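You operate a simulated robot arm through the tools that you are given. There is no shell and no other tool.

You are at the controls of a simulated robot arm. One attempt, no reset.

## Task
Drop 20 ml into the little violet bowl and slide the flag to what the screen says.
Fine: bowl on the leak check's seat; spout swung back; no water spilt; the other two bowls stay.

It is judged by the outcome, as a careful person would: the job done as asked, and still so three seconds after it is handed in. It fails if anything else is knocked over, pushed out of place, dropped, spilled or broken.

## Robot
A 6-joint arm with a two-finger gripper, fixed in place. Base frame: the origin is on the floor under the middle of its stand, x ahead of it, y to its left, z up; the work surface is at about z = 840. Lengths are in mm, angles in degrees, forces in N, time in s.
With the tool pointing down near the work surface it reaches from about 120 to 680 mm from the base axis. Its first joint turns from -66.0 to 66.0 degrees. Payload 2.45 kg.
The TCP is the grasp point between the finger pads, 30 mm short of the fingertips. In the tool frame z runs along the fingers and y along their closing line. The gripper opens to 106 mm; its body begins 79 mm behind the TCP.
Orientation is that of the tool frame in the base frame, as a unit quaternion [x, y, z, w]. With the fingers straight down and closing along the base's y, the tool's x points along the base's -x, its y along +y and its z along -z.

## Interface
- The arm moves only by the tool step_arm. Its argument "targets" is a list of rows, each an object of numbers (a shift or turn left out is 0, a gripper value left out holds the last): "ax", "ay", "az": the turn, a rotation vector about the base's x, y, z in degrees; "tx", "ty", "tz": the shift along the base's x, y, z in mm; "gripper": the gripper command, from -1 (shut) to 1 (fully open), values between in proportion. In form: [{"ax": .., "ay": .., "az": .., "tx": .., "ty": .., "tz": .., "gripper": ..}, ...]. A call has 1 to 20 rows; each row is the pose to reach, as a shift and turn from the pose commanded when the call began. A row lasts 0.2 s, in which the tool goes at most 50 mm and 8.6 degrees; a call with a longer step from one row to the next is refused whole, and so is a gripper value outside its range. Where a pose cannot be reached the arm comes as near as it can. A force on the tool above 90 N (or 10 N above the force at the start of the call, whichever is more), or a blocked arm, ends the call early, and 0.2 s more pass. Each finger travels about 153 mm/s and halts on what it meets, pressing with about 36 N; the grip force reading is that of the motor and also rises with nothing between the fingers. The clock runs only during rows and for 0.2 s after the last one: add rows that repeat a pose to give the fingers time. It gives the time, the measured TCP pose, the force on the tool (base axes), the opening and the grip force at its end, in the units of the frame above (readings bear some noise), with the torque about the TCP (base axes, N m) and any sound that the robot's microphone picked up, and new pictures: "views" is both (left out), scene, wrist or none.
- Cameras (640 x 400 px; columns grow to the right, rows downward): "scene" is fixed at [50.9, 424, 1405.3]; the picture's right is [-0.78, -0.63, 0.00], its down [-0.35, 0.43, -0.83] and it looks along [0.52, -0.65, -0.56] (base axes); focal length 228 px, centre (320, 200). "wrist" rides on the gripper at [76, -2, -106] in the tool frame; the picture's right is [0.02, 1.00, 0.00], its down [-0.78, 0.02, -0.62] and it looks along [-0.62, 0.01, 0.78] (tool axes); focal length 247 px, centre (320, 200). There is no depth. A picture from a camera that has moved, and an enlarged one, comes with that camera's place and axes in the base frame and with its lens. The place of the scene camera against the robot may be out by one fixed shift of up to 18 mm in any direction.
- zoom(camera, box): a new picture of the part [left, top, right, bottom] of that camera's present view, enlarged. The clock stands still meanwhile.
- finish_job(): hands the job in; it is judged then, once.

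Nothing tells you positions but the pictures and the camera data. Unless the task says otherwise, let go and move clear before handing in.

The tools are called after "Request:" by a JSON object that holds its "method" and its "body". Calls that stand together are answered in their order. step_arm: Moves the arm, as the interface text tells. Its arguments: {"type":"object","properties":{"targets":{"type":"array","items":{"type":"object","properties":{"ax":{"type":"number"},"ay":{"type":"number"},"az":{"type":"number"},"tx":{"type":"number"},"ty":{"type":"number"},"tz":{"type":"number"},"gripper":{"type":"number"}}}},"views":{"type":"string","enum":["both","scene","wrist","none"]}},"required":["targets"]} The other tools are called the same way: zoom (camera, box) takes an enlarged picture of a part of a camera's view; finish_job () hands the job in.

At the start:

```text
time_s: 0.0
tcp_pos: [411.9, 41.8, 1309.4]
ee_rot: [0.001, 1.0, 0.0, 0.001]
wrist_force: [-0.7, 0.0, 0.3]
torque: [-0.02, 0.01, -0.02]
grip_width: 106.0
grasp_force: 0.1
```

scene: 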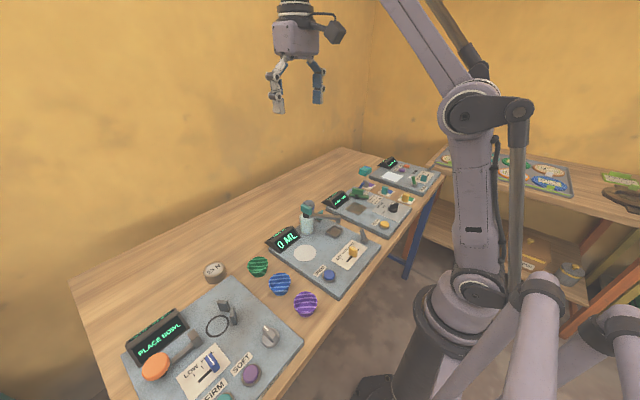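
wrist: 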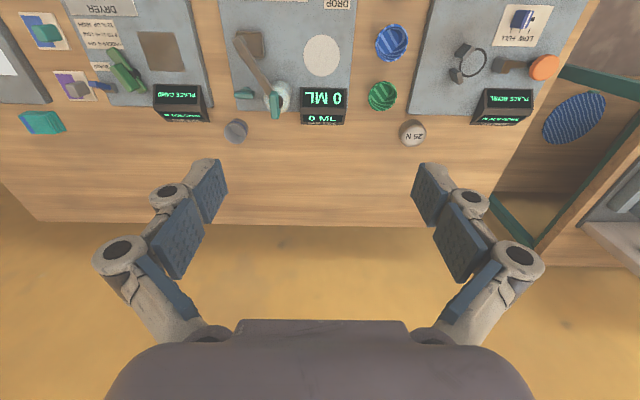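

I see a bench with several panels: a leak-check station (near scene-left, "PLACE BOWL"), a water dispenser ("0 ML"), and others, with green, blue and violet bowls between. I'll look closer before moving.

Request:
{"method": "zoom", "body": {"camera": "scene", "box": [100, 260, 320, 400]}}

Request:
{"method": "zoom", "body": {"camera": "scene", "box": [230, 180, 410, 310]}}

Request:
{"method": "zoom", "body": {"camera": "wrist", "box": [210, 0, 430, 140]}}

Request:
{"method": "zoom", "body": {"camera": "wrist", "box": [360, 0, 640, 160]}}

```text
2.86 times, centred on (210, 330) of scene
camera zoom: at [50.9, 424.0, 1405.3], right [-0.78, -0.63, 0.0], down [-0.35, 0.43, -0.83], along [0.52, -0.65, -0.56], focal length 652 px, centre (634, -171)
```

zoom: 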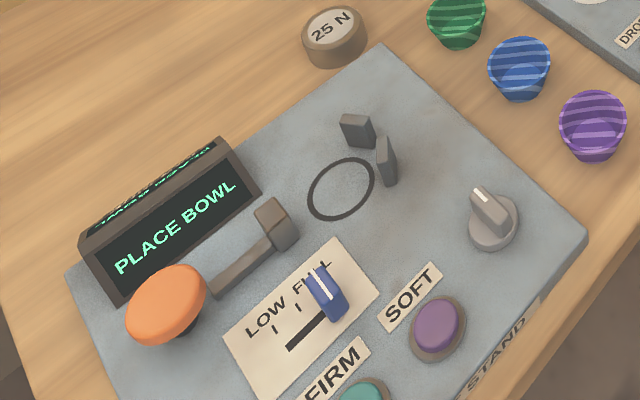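

```text
3.08 times, centred on (320, 245) of scene
camera zoom: at [50.9, 424.0, 1405.3], right [-0.78, -0.63, 0.0], down [-0.35, 0.43, -0.83], along [0.52, -0.65, -0.56], focal length 702 px, centre (320, 62)
```

zoom: 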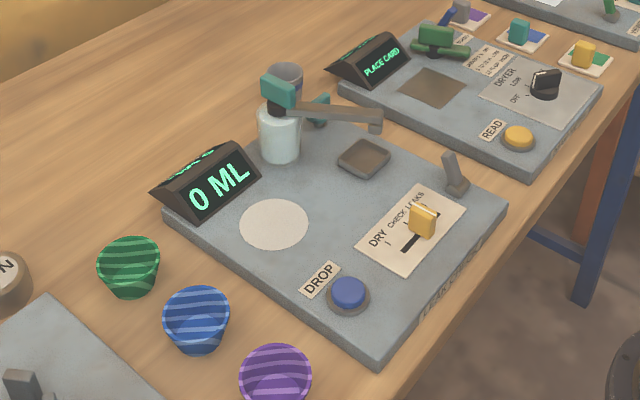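

```text
2.86 times, centred on (320, 70) of wrist
camera zoom: at [335.4, 40.3, 1414.4], right [-0.02, 1.0, 0.0], down [0.78, 0.02, 0.62], along [0.62, 0.01, -0.78], focal length 706 px, centre (320, 571)
```

zoom: 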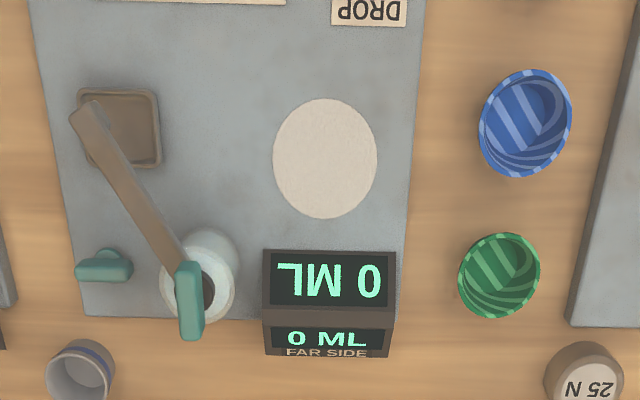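

```text
2.29 times, centred on (500, 80) of wrist
camera zoom: at [335.4, 40.3, 1414.4], right [-0.02, 1.0, 0.0], down [0.78, 0.02, 0.62], along [0.62, 0.01, -0.78], focal length 564 px, centre (-91, 474)
```

zoom: 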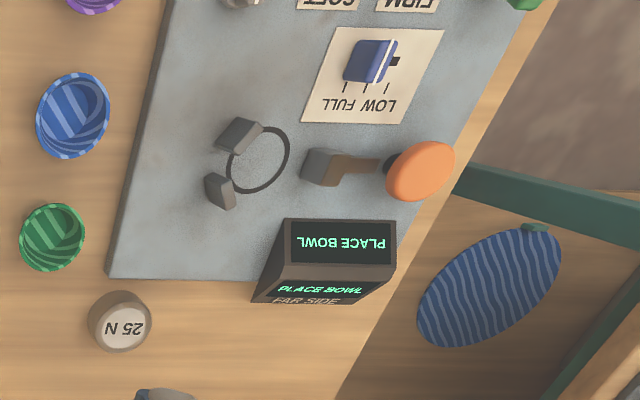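

Reading from the wrist camera: white seat disc about (414, 43), blue bowl about (391, 174), green about (488, 175), violet about (290, 180). I'll pull the arm back at height to see the near side of the drop station and the violet bowl better.

Request:
{"method": "step_arm", "body": {"targets": [{"tx": -40, "ty": 10}, {"tx": -80, "ty": 20}, {"tx": -120, "ty": 30}, {"tx": -150, "ty": 40}], "views": "both"}}

```text
time_s: 1.0
tcp_pos: [260.3, 81.8, 1309.3]
ee_rot: [0.0, 1.0, 0.0, 0.0]
wrist_force: [-0.9, -0.7, 0.3]
torque: [0.0, -0.02, -0.02]
grip_width: 106.3
grasp_force: 0.0
camera wrist: at [184.4, 81.1, 1414.4], right [-0.02, 1.0, 0.0], down [0.78, 0.02, 0.62], along [0.62, 0.01, -0.78], focal length 247 px, centre (320, 200)
```

scene: 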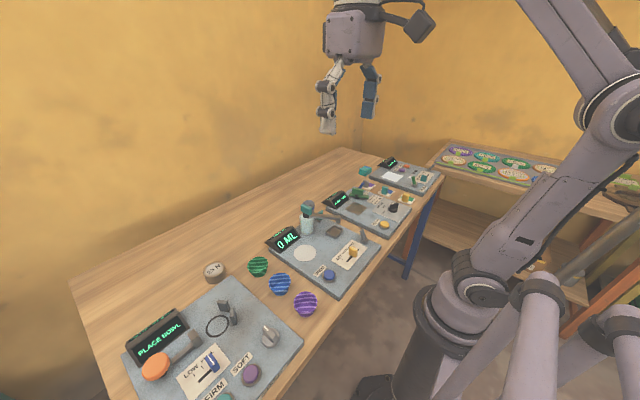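
wrist: 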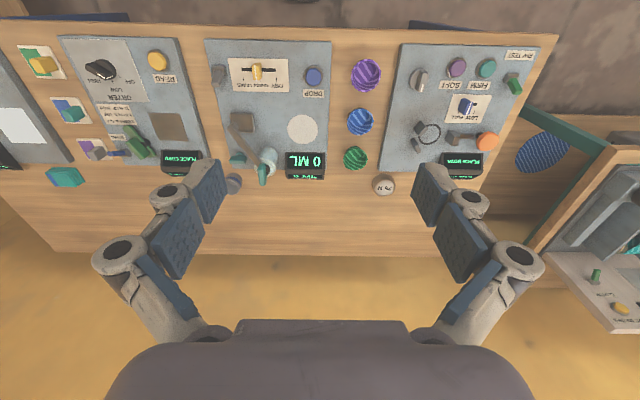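

Request:
{"method": "zoom", "body": {"camera": "wrist", "box": [190, 30, 390, 200]}}

Request:
{"method": "zoom", "body": {"camera": "wrist", "box": [370, 30, 550, 200]}}

Request:
{"method": "zoom", "body": {"camera": "wrist", "box": [210, 40, 320, 110]}}

Request:
{"method": "zoom", "body": {"camera": "scene", "box": [260, 190, 390, 300]}}

```text
2.35 times, centred on (290, 115) of wrist
camera zoom: at [184.4, 81.1, 1414.4], right [-0.02, 1.0, 0.0], down [0.78, 0.02, 0.62], along [0.62, 0.01, -0.78], focal length 581 px, centre (391, 400)
```

zoom: 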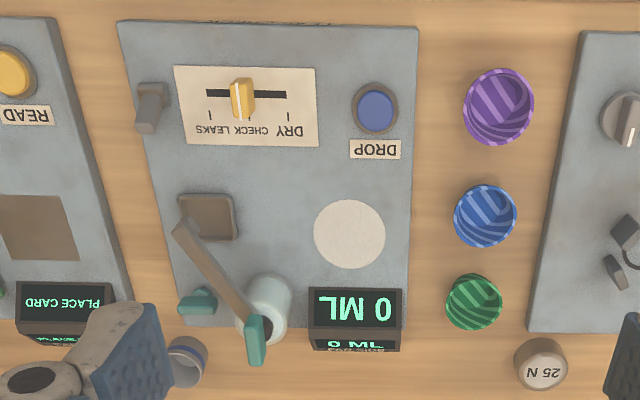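

```text
2.35 times, centred on (460, 115) of wrist
camera zoom: at [184.4, 81.1, 1414.4], right [-0.02, 1.0, 0.0], down [0.78, 0.02, 0.62], along [0.62, 0.01, -0.78], focal length 581 px, centre (-9, 400)
```

zoom: 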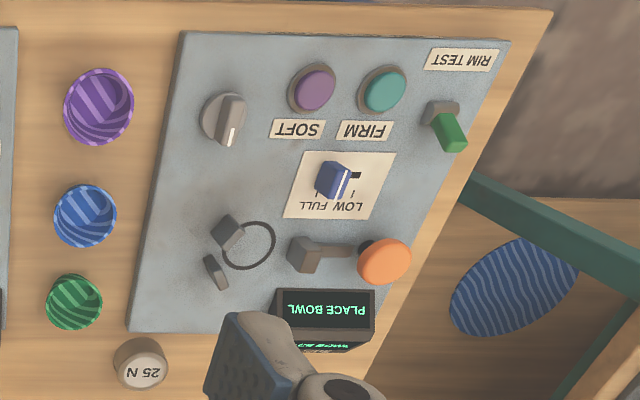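

```text
5.71 times, centred on (265, 75) of wrist
camera zoom: at [184.4, 81.1, 1414.4], right [-0.02, 1.0, 0.0], down [0.78, 0.02, 0.62], along [0.62, 0.01, -0.78], focal length 1411 px, centre (634, 914)
```

zoom: 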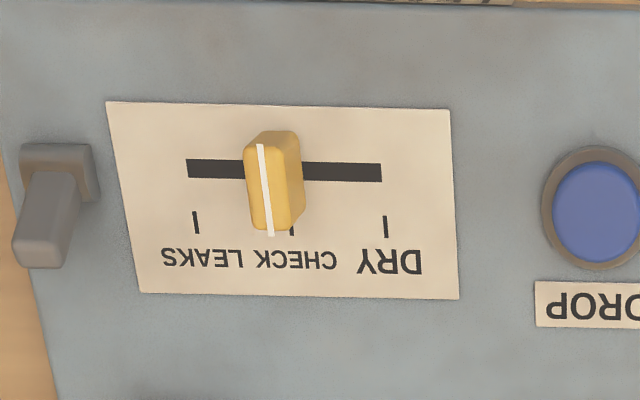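

```text
3.64 times, centred on (325, 245) of scene
camera zoom: at [50.8, 424.0, 1405.3], right [-0.78, -0.63, 0.0], down [-0.35, 0.43, -0.83], along [0.52, -0.65, -0.56], focal length 830 px, centre (302, 36)
```

zoom: 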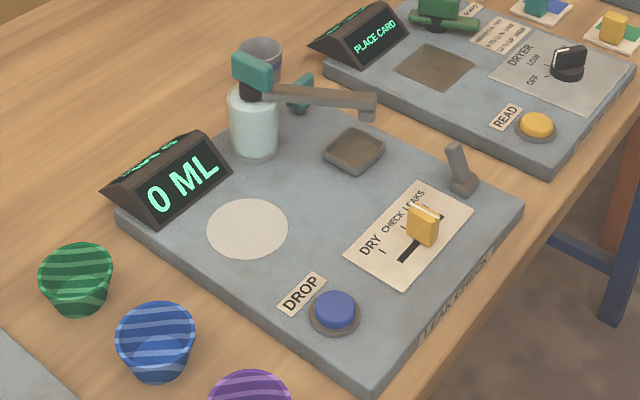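

The middle panel is labelled LEAK CHECK, with a white seat disc, DROP button, a yellow flag slider (LEAKS / CHECK / DRY) and a swing spout parked over a drip tray. I'll drop lower for a closer look at the spout and its pivot.

Request:
{"method": "step_arm", "body": {"targets": [{"tx": 8, "ty": -15, "tz": -40}, {"tx": 16, "ty": -30, "tz": -80}, {"tx": 24, "ty": -45, "tz": -120}, {"tx": 32, "ty": -60, "tz": -160}, {"tx": 40, "ty": -75, "tz": -190}], "views": "both"}}

```text
time_s: 2.2
tcp_pos: [299.0, 9.2, 1117.8]
ee_rot: [0.0, 1.0, 0.0, 0.0]
wrist_force: [-0.1, 0.2, -0.7]
torque: [0.02, 0.0, 0.03]
grip_width: 106.1
grasp_force: 0.1
camera wrist: at [224.1, 7.3, 1223.8], right [-0.02, 1.0, 0.0], down [0.78, 0.02, 0.62], along [0.62, 0.01, -0.78], focal length 247 px, centre (320, 200)
```

scene: 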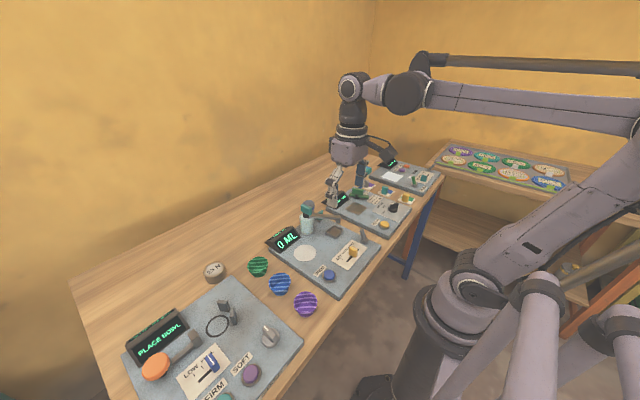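
wrist: 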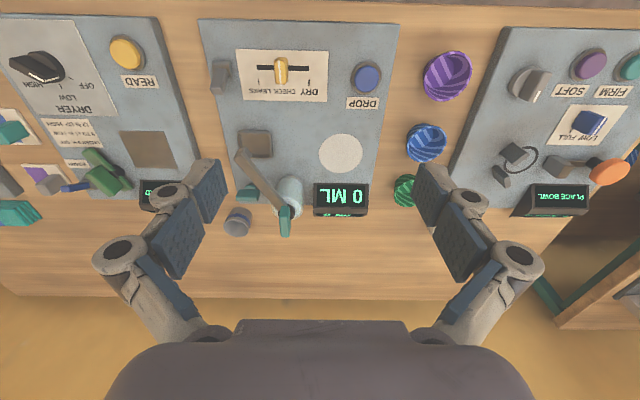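

Request:
{"method": "zoom", "body": {"camera": "wrist", "box": [220, 110, 380, 250]}}

Request:
{"method": "zoom", "body": {"camera": "wrist", "box": [190, 10, 400, 140]}}

Request:
{"method": "zoom", "body": {"camera": "scene", "box": [280, 190, 360, 250]}}

Request:
{"method": "zoom", "body": {"camera": "scene", "box": [240, 240, 340, 330]}}

```text
2.86 times, centred on (300, 180) of wrist
camera zoom: at [224.1, 7.3, 1223.8], right [-0.02, 1.0, 0.0], down [0.78, 0.02, 0.62], along [0.62, 0.01, -0.78], focal length 706 px, centre (377, 257)
```

zoom: 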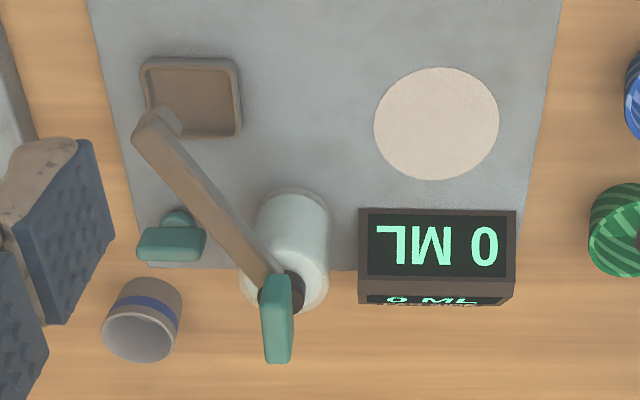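

```text
3.05 times, centred on (295, 75) of wrist
camera zoom: at [224.1, 7.3, 1223.8], right [-0.02, 1.0, 0.0], down [0.78, 0.02, 0.62], along [0.62, 0.01, -0.78], focal length 753 px, centre (396, 581)
```

zoom: 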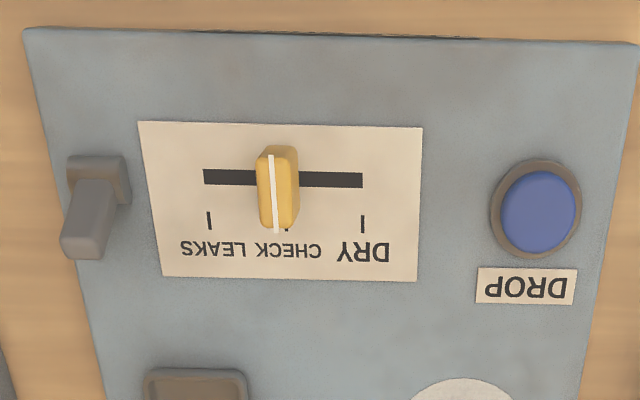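

```text
6.67 times, centred on (320, 220) of scene
camera zoom: at [50.9, 424.0, 1405.3], right [-0.78, -0.63, 0.0], down [-0.35, 0.43, -0.83], along [0.52, -0.64, -0.56], focal length 1521 px, centre (320, 67)
```

zoom: 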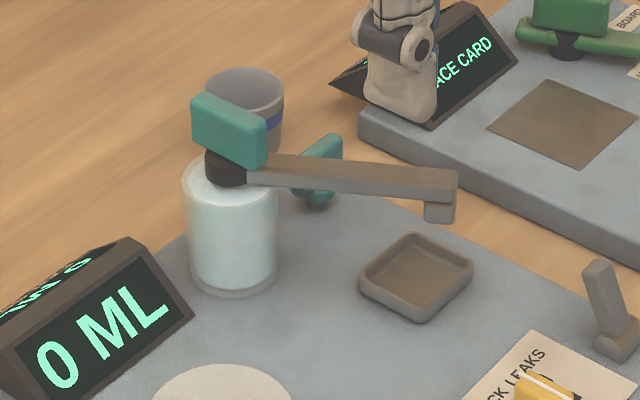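

```text
4.44 times, centred on (290, 285) of scene
camera zoom: at [50.9, 424.0, 1405.3], right [-0.78, -0.63, 0.0], down [-0.35, 0.43, -0.83], along [0.52, -0.64, -0.56], focal length 1014 px, centre (453, -178)
```

zoom: 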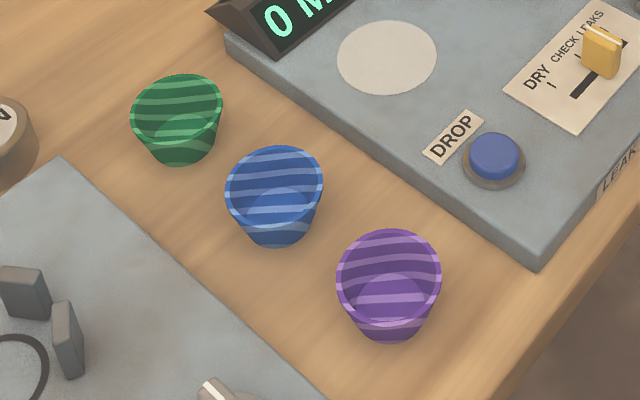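

The spout pivot is about (482, -38), its tip about (379, -91) at z≈940; the seat is about (414, 44), DROP about (298, 70), and the flag is at CHECK, y≈-40 (LEAKS y≈-75, DRY y≈-6). Next I go above the violet bowl with a partly closed gripper.

Request:
{"method": "step_arm", "body": {"targets": [{"tx": -1, "ty": 40, "tz": -20, "gripper": 0.55}, {"tx": -3, "ty": 80, "tz": -45}, {"tx": -4, "ty": 120, "tz": -75}, {"tx": -6, "ty": 162, "tz": -100}, {"tx": -6, "ty": 162, "tz": -118}], "views": "both"}}

```text
time_s: 3.4
tcp_pos: [295.3, 169.5, 1000.0]
ee_rot: [0.0, 1.0, 0.0, 0.0]
wrist_force: [-0.6, -0.2, 0.4]
torque: [-0.01, -0.01, 0.02]
grip_width: 81.8
grasp_force: 0.0
camera wrist: at [219.6, 168.8, 1106.2], right [-0.02, 1.0, 0.0], down [0.78, 0.02, 0.62], along [0.62, 0.01, -0.78], focal length 247 px, centre (320, 200)
```

scene: 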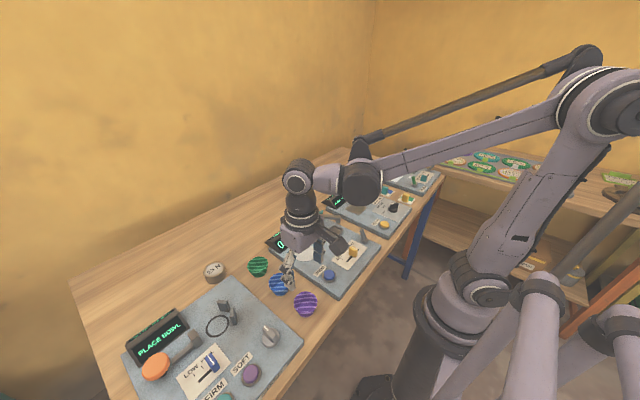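
wrist: 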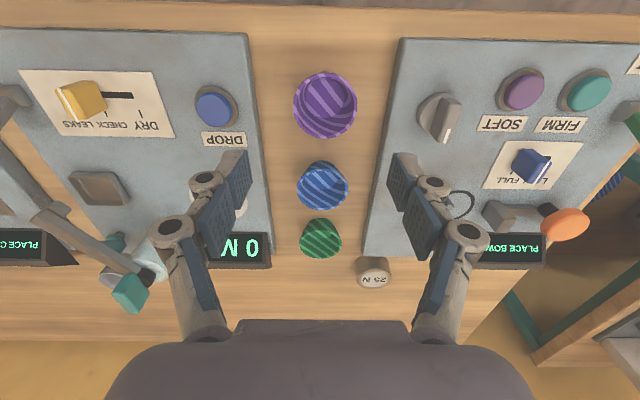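

The violet bowl is nearly centred below the gripper at about (289, 174). I'll zoom in to refine its centre and rim size.

Request:
{"method": "zoom", "body": {"camera": "wrist", "box": [245, 40, 405, 140]}}

Request:
{"method": "zoom", "body": {"camera": "scene", "box": [260, 240, 340, 330]}}

```text
4.00 times, centred on (325, 90) of wrist
camera zoom: at [219.6, 168.8, 1106.2], right [-0.02, 1.0, 0.0], down [0.78, 0.02, 0.62], along [0.62, 0.01, -0.78], focal length 988 px, centre (300, 640)
```

zoom: 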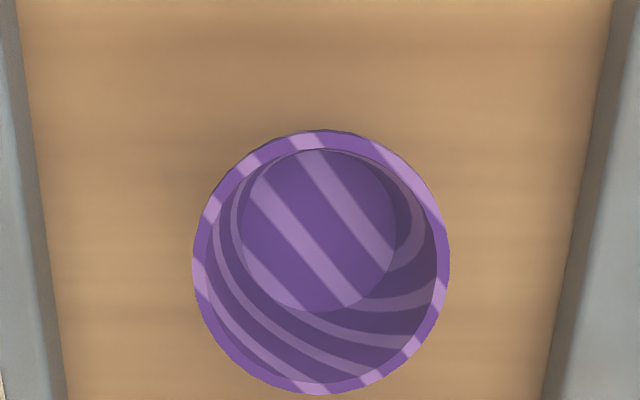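

```text
4.44 times, centred on (300, 285) of scene
camera zoom: at [50.8, 424.0, 1405.3], right [-0.78, -0.63, 0.0], down [-0.35, 0.43, -0.83], along [0.52, -0.64, -0.56], focal length 1014 px, centre (409, -178)
```

zoom: 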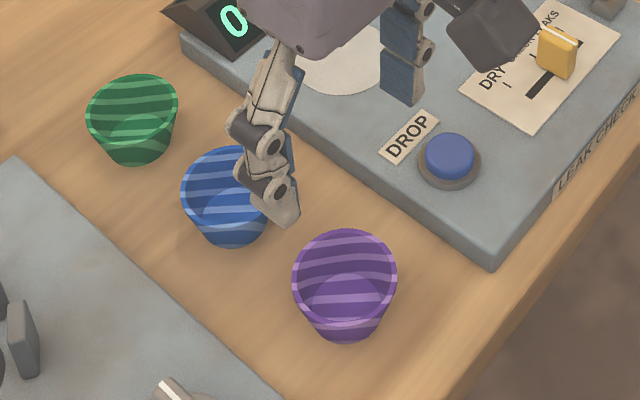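

The violet bowl rim is about 60 mm wide at z≈871, centred near (293.5, 175). I'll descend partway, check alignment, then go down.

Request:
{"method": "step_arm", "body": {"targets": [{"tx": -2, "ty": 6, "tz": -25}, {"tx": -2, "ty": 6, "tz": -50}, {"tx": -2, "ty": 6, "tz": -75}, {"tx": -2, "ty": 6, "tz": -85}], "views": "both"}}

```text
time_s: 4.4
tcp_pos: [293.3, 174.9, 915.7]
ee_rot: [0.001, 1.0, 0.001, 0.0]
wrist_force: [0.3, 0.1, 0.2]
torque: [0.0, 0.04, 0.01]
grip_width: 82.2
grasp_force: 0.1
camera wrist: at [218.0, 173.1, 1021.0], right [-0.02, 1.0, 0.0], down [0.78, 0.02, 0.62], along [0.62, 0.01, -0.78], focal length 247 px, centre (320, 200)
```

scene: 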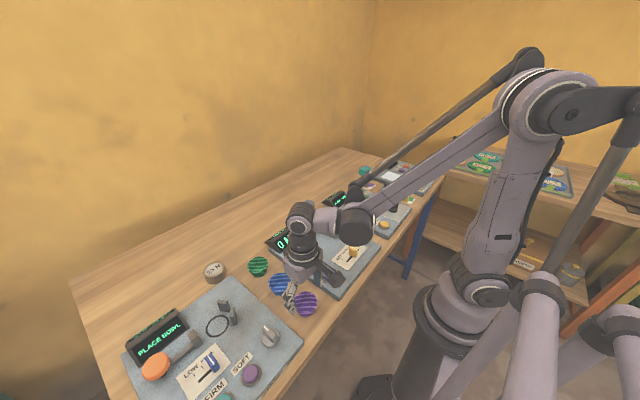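
wrist: 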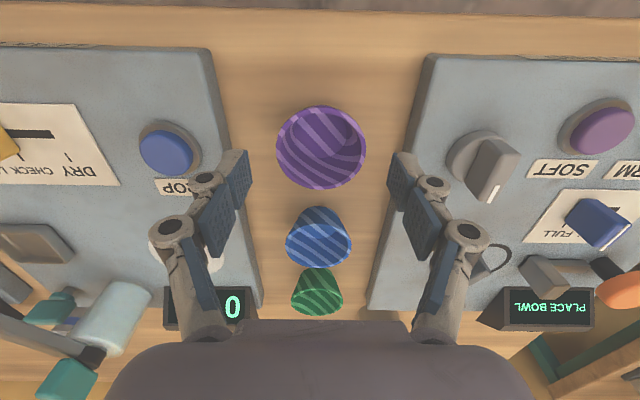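

Alignment over the violet bowl looks right (expected and observed rim centre coincide). Lowering to rim grip height and closing.

Request:
{"method": "step_arm", "body": {"targets": [{"tz": -15}, {"tz": -30}, {"tz": -38}, {"tz": -38, "gripper": 0.3}, {"tz": -38, "gripper": 0.0}, {"tz": -38, "gripper": -0.1}, {"tz": -38, "gripper": -0.1}], "views": "both"}}

```text
time_s: 6.0
tcp_pos: [292.1, 175.1, 879.0]
ee_rot: [0.0, 1.0, 0.0, 0.0]
wrist_force: [0.0, 0.0, 0.6]
torque: [-0.01, -0.02, 0.0]
grip_width: 57.4
grasp_force: 14.4
camera wrist: at [216.3, 173.8, 984.0], right [-0.02, 1.0, 0.0], down [0.78, 0.02, 0.62], along [0.62, 0.01, -0.78], focal length 247 px, centre (320, 200)
```

scene: 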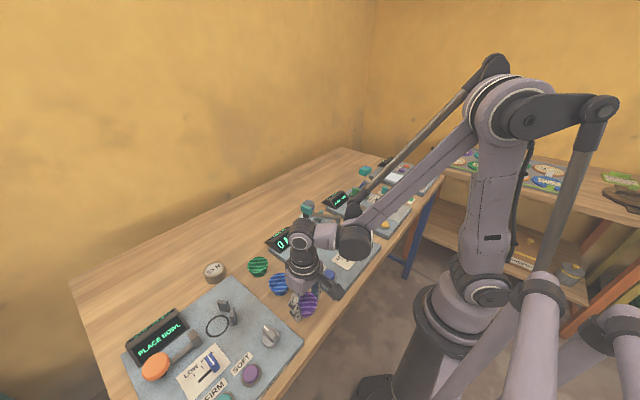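
wrist: 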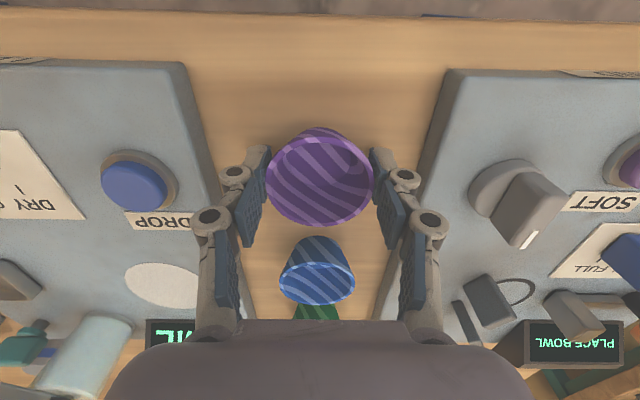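

The bowl is gripped (57 mm, 14 N). I'll lift gently and check it hangs true.

Request:
{"method": "step_arm", "body": {"targets": [{"tz": 10, "gripper": -0.15}, {"tz": 25}, {"tz": 45}, {"tz": 65}, {"tz": 75}], "views": "both"}}

```text
time_s: 7.2
tcp_pos: [291.8, 174.2, 952.6]
ee_rot: [-0.001, 1.0, 0.0, 0.0]
wrist_force: [0.2, -0.1, -0.5]
torque: [0.02, -0.02, -0.01]
grip_width: 58.0
grasp_force: 13.7
camera wrist: at [216.4, 173.9, 1058.5], right [-0.02, 1.0, 0.0], down [0.78, 0.02, 0.62], along [0.62, 0.01, -0.78], focal length 247 px, centre (320, 200)
```

scene: 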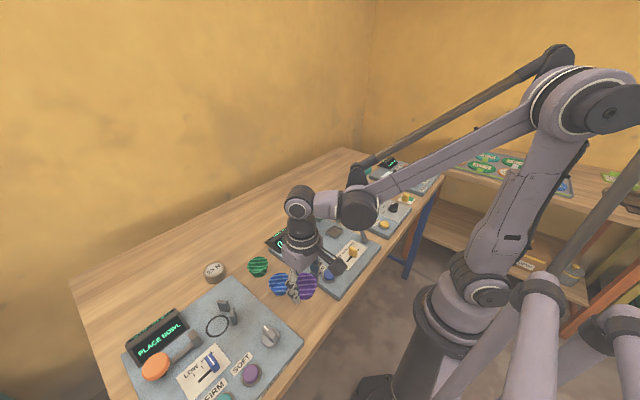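
wrist: 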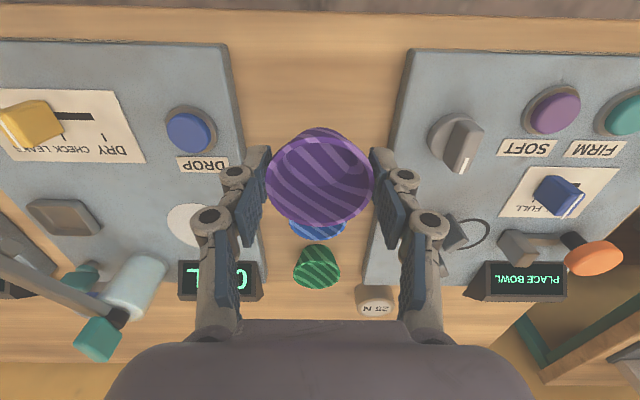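

The bowl is held upright. Moving it at height over the seat disc.

Request:
{"method": "step_arm", "body": {"targets": [{"tx": 20, "ty": -22, "tz": 5}, {"tx": 45, "ty": -50, "tz": 10}, {"tx": 70, "ty": -78, "tz": 10}, {"tx": 95, "ty": -105, "tz": 10}, {"tx": 112, "ty": -122, "tz": 10}, {"tx": 120, "ty": -131, "tz": 10}, {"tx": 120, "ty": -131, "tz": 10}], "views": "both"}}

```text
time_s: 8.8
tcp_pos: [411.6, 43.9, 962.3]
ee_rot: [0.0, 1.0, 0.0, 0.0]
wrist_force: [0.2, -0.1, -0.3]
torque: [0.03, 0.0, -0.02]
grip_width: 57.6
grasp_force: 13.5
camera wrist: at [336.5, 42.8, 1067.9], right [-0.02, 1.0, 0.0], down [0.78, 0.02, 0.62], along [0.62, 0.01, -0.78], focal length 247 px, centre (320, 200)
```

scene: 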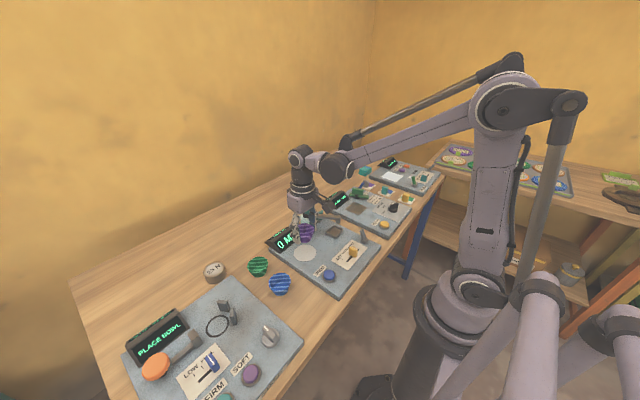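
wrist: 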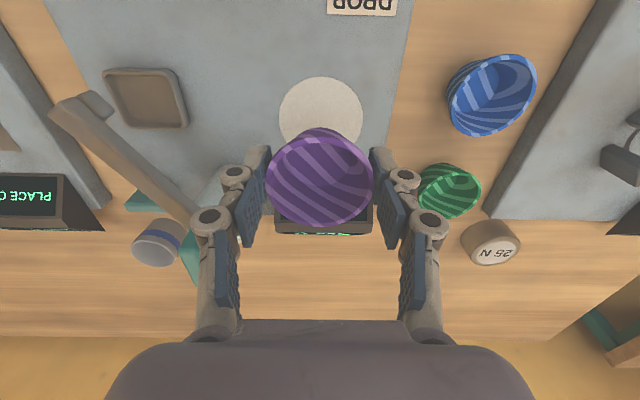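

The bowl hangs just over the disc in view. Zooming to refine the disc centre before lowering.

Request:
{"method": "zoom", "body": {"camera": "wrist", "box": [240, 60, 400, 160]}}

Request:
{"method": "zoom", "body": {"camera": "scene", "box": [260, 200, 380, 300]}}

```text
4.00 times, centred on (320, 110) of wrist
camera zoom: at [336.5, 42.8, 1067.9], right [-0.02, 1.0, 0.0], down [0.78, 0.02, 0.62], along [0.62, 0.01, -0.78], focal length 988 px, centre (320, 560)
```

zoom: 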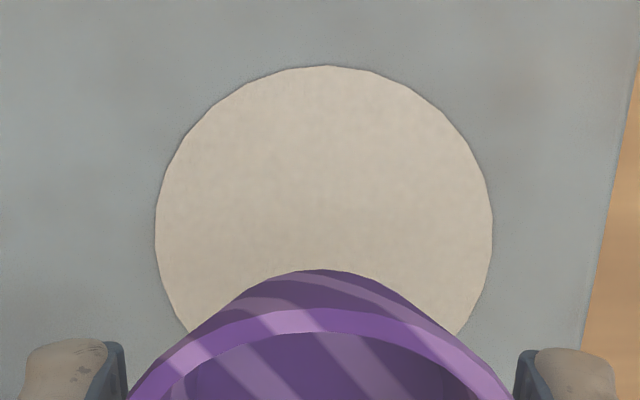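

```text
4.00 times, centred on (320, 250) of scene
camera zoom: at [50.9, 424.0, 1405.3], right [-0.78, -0.63, 0.0], down [-0.35, 0.43, -0.83], along [0.52, -0.65, -0.56], focal length 912 px, centre (320, 0)
```

zoom: 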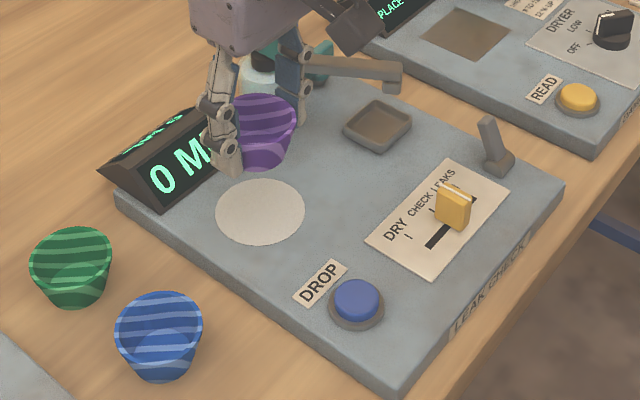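

The disc centre works out at about (415, 45). I'll nudge and lower towards the seat, then feel for contact in small steps.

Request:
{"method": "step_arm", "body": {"targets": [{"tx": 3, "ty": 1, "tz": -15}, {"tx": 3, "ty": 1, "tz": -30}, {"tx": 3, "ty": 1, "tz": -42}, {"tx": 3, "ty": 1, "tz": -52}, {"tx": 3, "ty": 1, "tz": -52}], "views": "both"}}

```text
time_s: 10.0
tcp_pos: [417.4, 44.0, 911.1]
ee_rot: [0.001, 1.0, 0.0, 0.001]
wrist_force: [-0.4, 0.1, 0.1]
torque: [-0.02, 0.0, 0.0]
grip_width: 57.9
grasp_force: 14.0
camera wrist: at [340.6, 43.1, 1017.2], right [-0.02, 1.0, 0.0], down [0.78, 0.02, 0.62], along [0.62, 0.01, -0.78], focal length 247 px, centre (320, 200)
```

scene: 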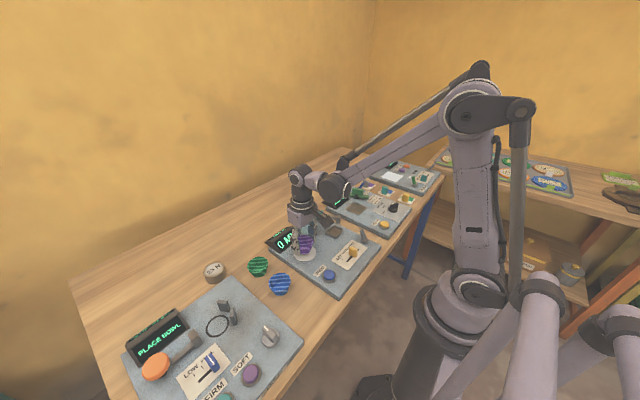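
wrist: 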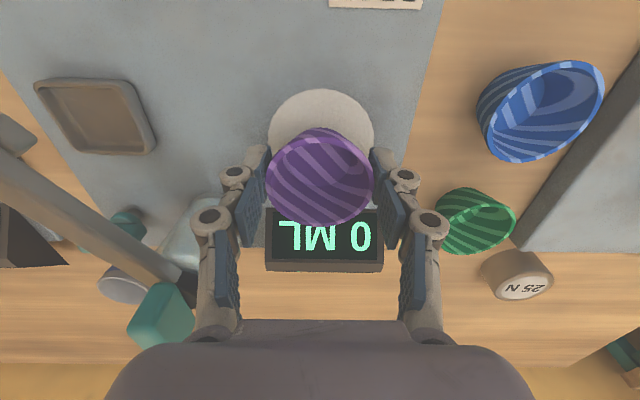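

Position over the seat looks right. Feeling down in small steps.

Request:
{"method": "step_arm", "body": {"targets": [{"tz": -3}, {"tz": -5}, {"tz": -5}], "views": "none"}}

Request:
{"method": "step_arm", "body": {"targets": [{"tz": -2}, {"tz": -2}], "views": "wrist"}}

```text
time_s: 10.8
tcp_pos: [415.9, 45.3, 906.1]
ee_rot: [0.001, 1.0, -0.001, 0.0]
wrist_force: [-0.3, -0.4, -0.7]
torque: [-0.02, -0.03, 0.01]
grip_width: 57.7
grasp_force: 13.9
```

```text
time_s: 11.4
tcp_pos: [415.3, 45.2, 904.3]
ee_rot: [0.0, 1.0, 0.0, 0.0]
wrist_force: [0.6, 0.5, 0.6]
torque: [0.01, -0.02, -0.01]
grip_width: 57.7
grasp_force: 14.1
camera wrist: at [340.6, 43.3, 1009.7], right [-0.02, 1.0, 0.0], down [0.78, 0.02, 0.62], along [0.62, 0.01, -0.78], focal length 247 px, centre (320, 200)
```

wrist: 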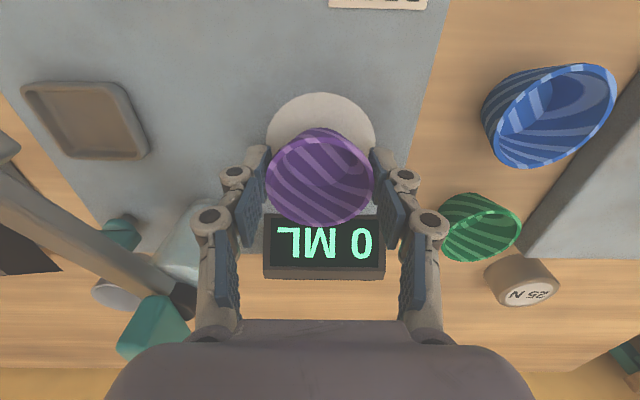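

No contact yet. Continuing down in 2 mm steps.

Request:
{"method": "step_arm", "body": {"targets": [{"tz": -2}, {"tz": -2}], "views": "none"}}

Request:
{"method": "step_arm", "body": {"targets": [{"tz": -1.5}, {"tz": -1.5}], "views": "wrist"}}

```text
time_s: 12.0
tcp_pos: [415.1, 45.7, 902.7]
ee_rot: [0.0, 1.0, 0.0, 0.0]
wrist_force: [-0.7, -0.3, 0.1]
torque: [-0.05, -0.01, -0.03]
grip_width: 57.8
grasp_force: 14.0
```

```text
time_s: 12.6
tcp_pos: [416.1, 44.5, 901.3]
ee_rot: [0.0, 1.0, 0.0, -0.001]
wrist_force: [0.0, 0.8, 0.0]
torque: [0.0, 0.01, -0.02]
grip_width: 57.7
grasp_force: 13.7
camera wrist: at [340.6, 42.7, 1006.1], right [-0.02, 1.0, 0.0], down [0.78, 0.02, 0.62], along [0.62, 0.01, -0.78], focal length 247 px, centre (320, 200)
```

wrist: 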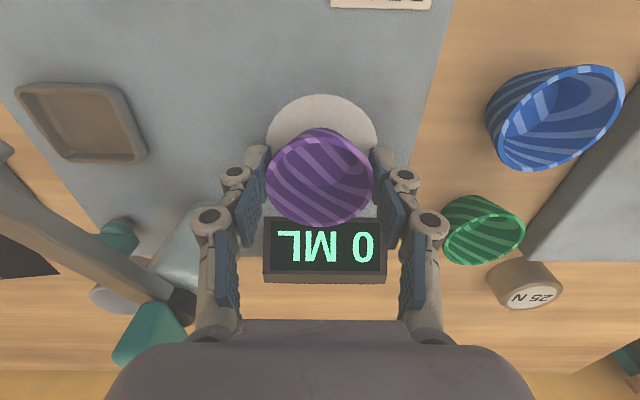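

Still free. Continuing in 1 mm steps.

Request:
{"method": "step_arm", "body": {"targets": [{"tz": -1}, {"tz": -1}], "views": "none"}}

Request:
{"method": "step_arm", "body": {"targets": [{"tz": -1}, {"tz": -1}], "views": "none"}}

Request:
{"method": "step_arm", "body": {"targets": [{"tz": -1}, {"tz": -1}], "views": "both"}}

```text
time_s: 13.2
tcp_pos: [415.3, 45.2, 898.6]
ee_rot: [0.0, 1.0, 0.0, 0.0]
wrist_force: [-1.1, -2.3, 10.6]
torque: [-0.06, -0.02, -0.01]
grip_width: 58.0
grasp_force: 13.6
```

```text
time_s: 13.8
tcp_pos: [415.6, 44.3, 898.9]
ee_rot: [0.0, 1.0, 0.0, 0.0]
wrist_force: [-0.9, -3.3, 8.5]
torque: [-0.02, 0.02, -0.01]
grip_width: 57.9
grasp_force: 13.6
```

```text
time_s: 14.4
tcp_pos: [416.9, 44.7, 897.8]
ee_rot: [0.0, 1.0, 0.0, 0.0]
wrist_force: [1.1, -2.9, 6.2]
torque: [0.0, -0.03, -0.01]
grip_width: 58.6
grasp_force: 14.1
camera wrist: at [340.7, 43.1, 1002.7], right [-0.02, 1.0, 0.0], down [0.78, 0.02, 0.62], along [0.62, 0.01, -0.78], focal length 247 px, centre (320, 200)
```

scene: 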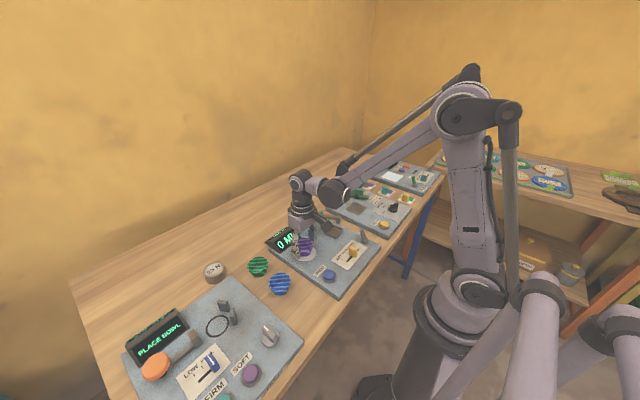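
wrist: 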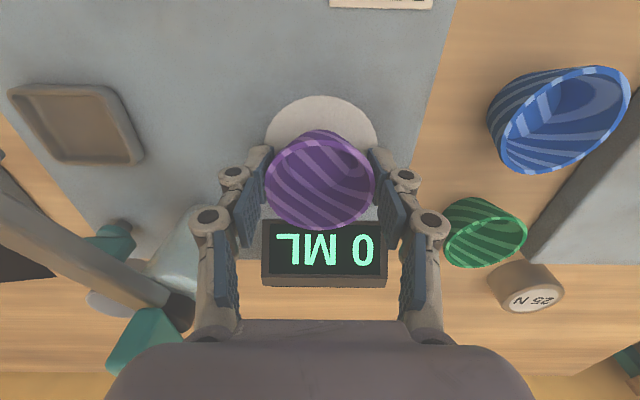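

The bowl touched down on the seat at TCP z≈899. Opening gently and rising clear.

Request:
{"method": "step_arm", "body": {"targets": [{"tz": 1, "gripper": 0.1}, {"tz": 1, "gripper": 0.25}, {"tz": 1, "gripper": 0.45}, {"tz": 1, "gripper": 0.55}, {"tz": 1, "gripper": 0.55}], "views": "wrist"}}

Request:
{"method": "step_arm", "body": {"targets": [{"tz": 10}, {"tz": 30}, {"tz": 60}, {"tz": 100}, {"tz": 140}, {"tz": 140}], "views": "both"}}

```text
time_s: 15.6
tcp_pos: [414.3, 44.0, 898.3]
ee_rot: [0.0, 1.0, 0.0, 0.0]
wrist_force: [-0.2, -0.4, -0.1]
torque: [0.01, 0.01, 0.0]
grip_width: 82.3
grasp_force: 0.1
camera wrist: at [340.0, 43.2, 1003.8], right [-0.02, 1.0, 0.0], down [0.78, 0.02, 0.62], along [0.62, 0.01, -0.78], focal length 247 px, centre (320, 200)
```

wrist: 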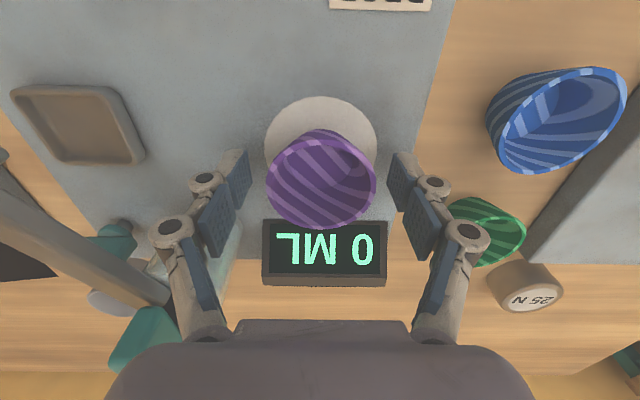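

```text
time_s: 17.0
tcp_pos: [415.8, 44.7, 1037.4]
ee_rot: [-0.001, 1.0, 0.0, 0.0]
wrist_force: [1.3, -0.3, 0.0]
torque: [0.01, 0.0, 0.01]
grip_width: 82.4
grasp_force: 0.1
camera wrist: at [340.1, 42.7, 1143.6], right [-0.02, 1.0, 0.0], down [0.78, 0.02, 0.62], along [0.62, 0.01, -0.78], focal length 247 px, centre (320, 200)
```

scene: 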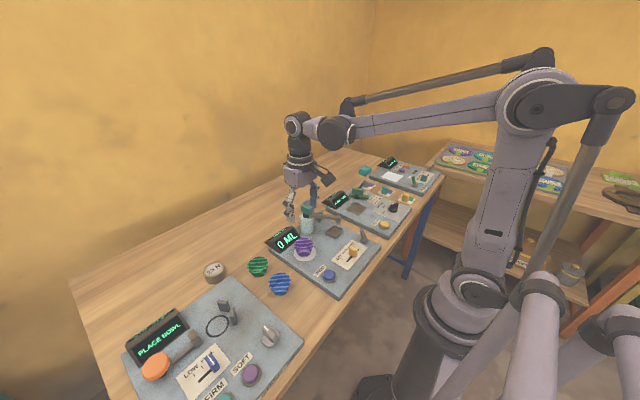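
wrist: 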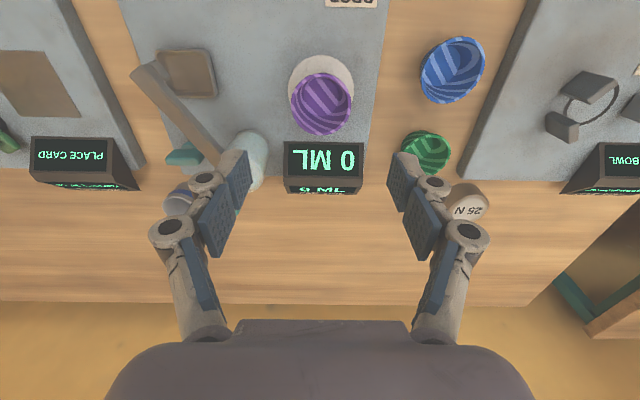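

Request:
{"method": "zoom", "body": {"camera": "wrist", "box": [120, 30, 380, 200]}}

Request:
{"method": "zoom", "body": {"camera": "scene", "box": [265, 190, 375, 280]}}

```text
2.35 times, centred on (250, 115) of wrist
camera zoom: at [340.1, 42.7, 1143.6], right [-0.02, 1.0, 0.0], down [0.78, 0.02, 0.62], along [0.62, 0.01, -0.78], focal length 581 px, centre (485, 400)
```

zoom: 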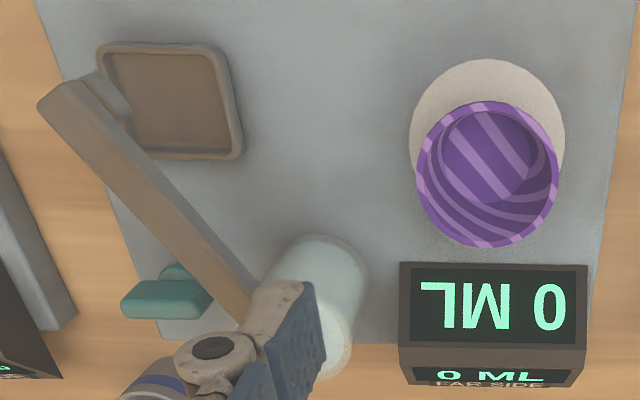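

```text
4.44 times, centred on (320, 235) of scene
camera zoom: at [50.9, 424.0, 1405.3], right [-0.78, -0.63, 0.0], down [-0.35, 0.43, -0.83], along [0.52, -0.65, -0.56], focal length 1014 px, centre (320, 44)
```

zoom: 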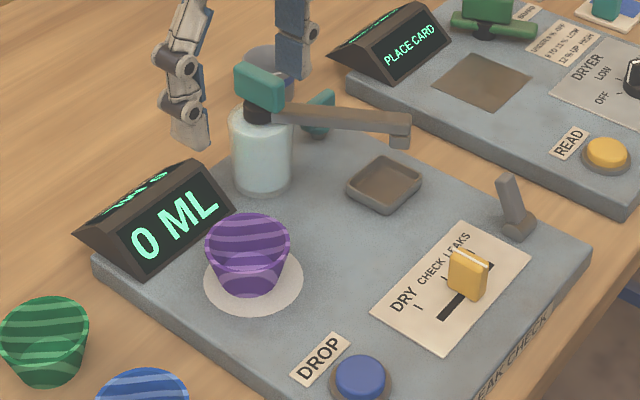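

The violet bowl sits centred on the disc. Next I close the gripper and go to the outer (-y) side of the spout arm, above it first.

Request:
{"method": "step_arm", "body": {"targets": [{"tx": 4, "ty": -37, "gripper": 0.1}, {"tx": 8, "ty": -75, "gripper": -0.5}, {"tx": 12, "ty": -113, "gripper": -1}, {"tx": 16, "ty": -149, "gripper": -1}, {"tx": 16, "ty": -149, "tz": -30}, {"tx": 16, "ty": -149, "tz": -45}], "views": "both"}}

```text
time_s: 18.4
tcp_pos: [430.9, -104.0, 992.2]
ee_rot: [0.001, 1.0, 0.0, -0.001]
wrist_force: [0.1, -0.2, 0.0]
torque: [0.02, -0.02, -0.02]
grip_width: 0.3
grasp_force: 28.6
camera wrist: at [355.1, -105.0, 1097.8], right [-0.02, 1.0, 0.0], down [0.78, 0.02, 0.62], along [0.62, 0.01, -0.78], focal length 247 px, centre (320, 200)
```

scene: 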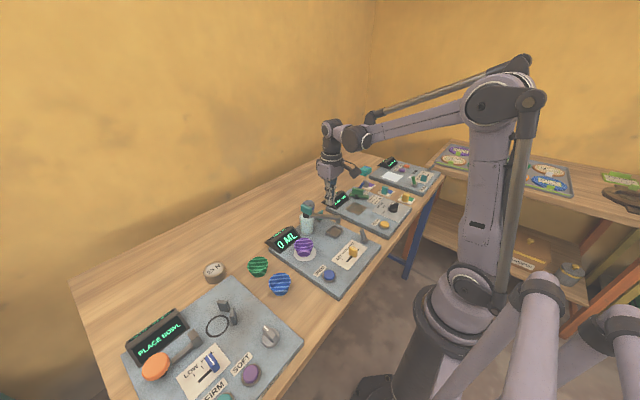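
wrist: 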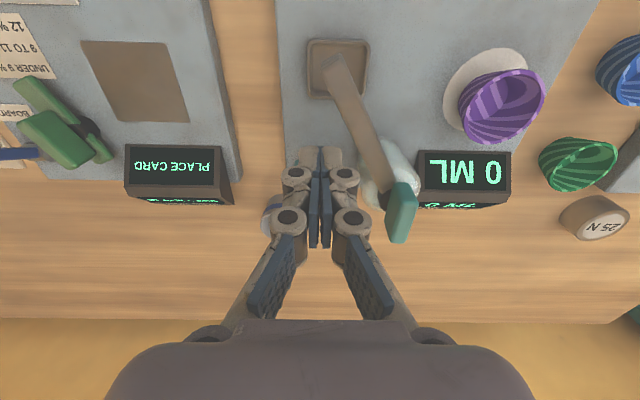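

Request:
{"method": "zoom", "body": {"camera": "wrist", "box": [270, 30, 450, 250]}}

Request:
{"method": "zoom", "body": {"camera": "scene", "box": [280, 120, 380, 270]}}

```text
1.82 times, centred on (360, 140) of wrist
camera zoom: at [355.1, -105.0, 1097.8], right [-0.02, 1.0, 0.0], down [0.78, 0.02, 0.62], along [0.62, 0.01, -0.78], focal length 449 px, centre (247, 309)
```

zoom: 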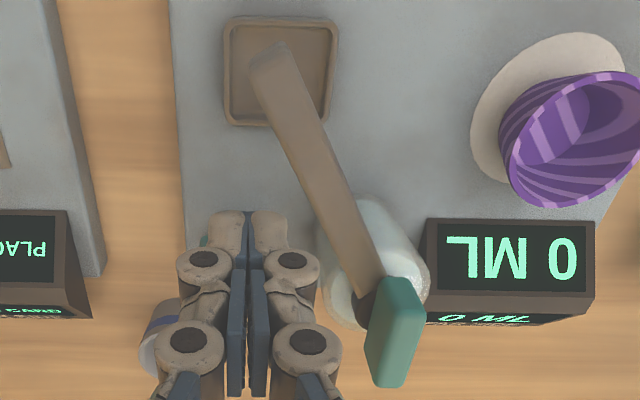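

```text
2.67 times, centred on (330, 195) of scene
camera zoom: at [50.9, 424.0, 1405.3], right [-0.78, -0.63, 0.0], down [-0.35, 0.43, -0.83], along [0.52, -0.65, -0.56], focal length 608 px, centre (293, 213)
```

zoom: 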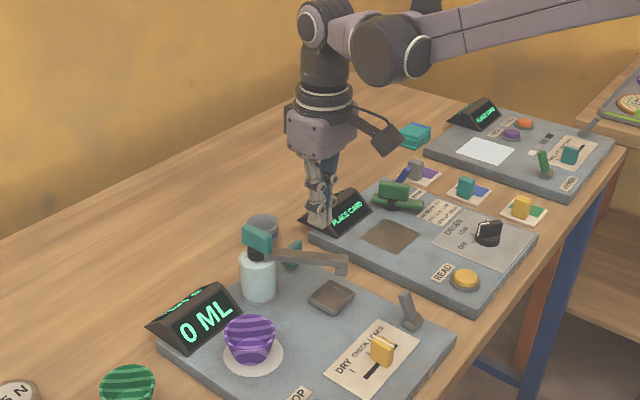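

The spout arm's top is at z≈930, pivot about (485, -41), lying at 209°; to point over the bowl it must turn to about 128°. I lower the closed fingers beside it first.

Request:
{"method": "step_arm", "body": {"targets": [{"ty": -3, "tz": -15}, {"ty": -3, "tz": -30}, {"ty": -3, "tz": -42}, {"ty": -3, "tz": -42}], "views": "both"}}

```text
time_s: 19.4
tcp_pos: [432.4, -106.7, 950.6]
ee_rot: [0.0, 1.0, 0.0, 0.0]
wrist_force: [-0.4, -0.6, -0.1]
torque: [0.02, -0.01, 0.01]
grip_width: 0.1
grasp_force: 28.4
camera wrist: at [356.2, -108.7, 1056.3], right [-0.02, 1.0, 0.0], down [0.78, 0.02, 0.62], along [0.62, 0.01, -0.78], focal length 247 px, centre (320, 200)
```

scene: 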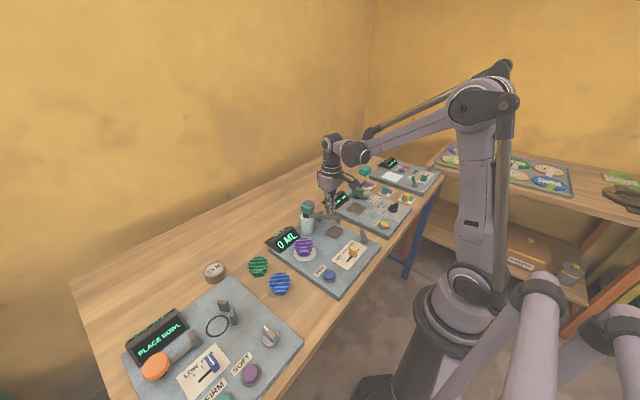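
wrist: 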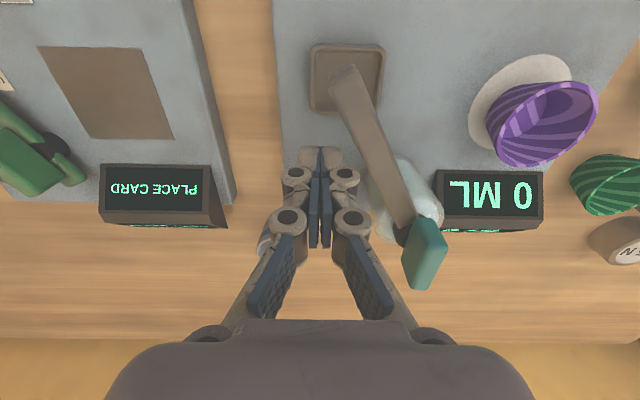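

Fingers are beside the spout arm and clear. Starting the push along the arc with a force check.

Request:
{"method": "step_arm", "body": {"targets": [{"tx": -1.5, "ty": 5}, {"tx": -3, "ty": 11}, {"tx": -8, "ty": 18}, {"tx": -13.4, "ty": 25.3}, {"tx": -17.5, "ty": 34}, {"tx": -21.7, "ty": 44}], "views": "both"}}

```text
time_s: 20.8
tcp_pos: [409.7, -62.5, 951.1]
ee_rot: [0.001, 1.0, 0.001, 0.0]
wrist_force: [0.4, -0.1, -0.1]
torque: [-0.03, -0.02, 0.0]
grip_width: 0.1
grasp_force: 28.7
camera wrist: at [333.8, -64.2, 1056.7], right [-0.02, 1.0, 0.0], down [0.78, 0.02, 0.62], along [0.62, 0.01, -0.78], focal length 247 px, centre (320, 200)
```

scene: 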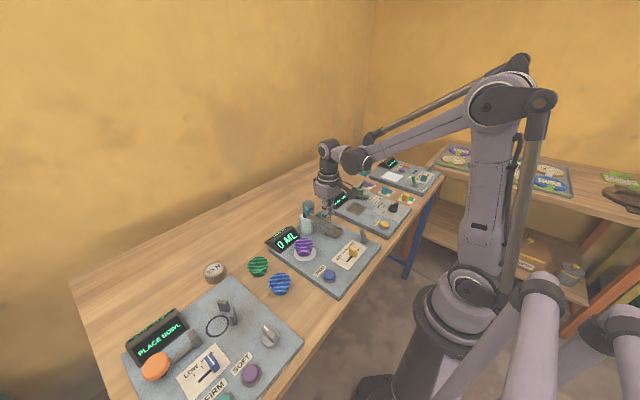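
wrist: 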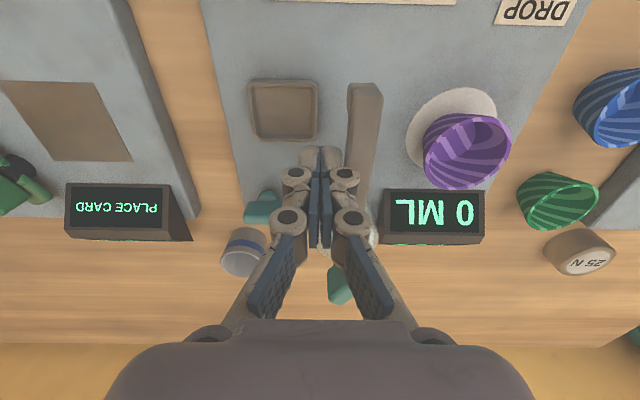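

The spout swings freely with almost no force. Continuing the arc toward the bowl.

Request:
{"method": "step_arm", "body": {"targets": [{"tx": -2, "ty": 10}, {"tx": -3, "ty": 20}, {"tx": -2.5, "ty": 30}, {"tx": -1, "ty": 40}, {"tx": 3.4, "ty": 53}], "views": "both"}}

```text
time_s: 22.0
tcp_pos: [414.7, -10.5, 951.6]
ee_rot: [0.0, 1.0, 0.0, 0.0]
wrist_force: [0.6, 0.3, 0.3]
torque: [0.0, 0.0, 0.02]
grip_width: 0.2
grasp_force: 28.7
camera wrist: at [337.9, -11.3, 1057.9], right [-0.02, 1.0, 0.0], down [0.78, 0.02, 0.62], along [0.62, 0.01, -0.78], focal length 247 px, centre (320, 200)
```

scene: 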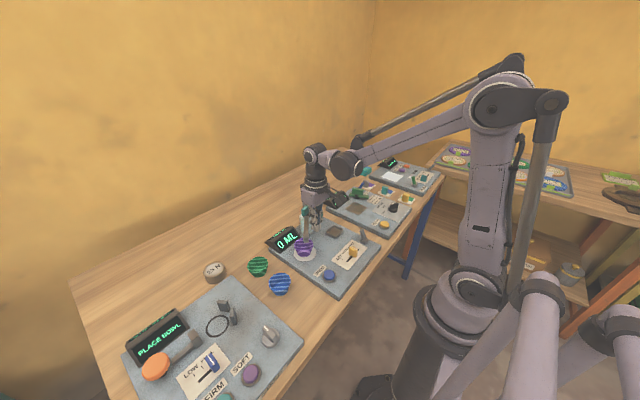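
wrist: 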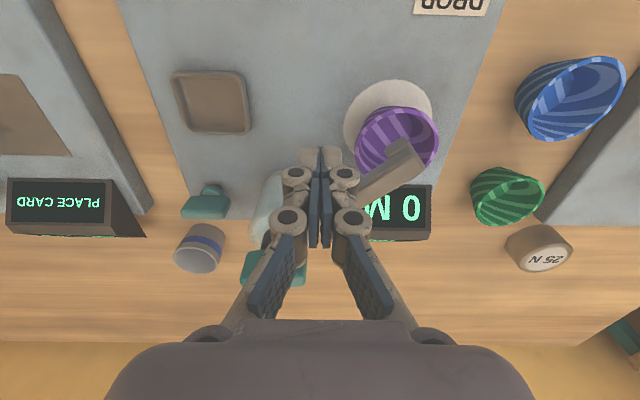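

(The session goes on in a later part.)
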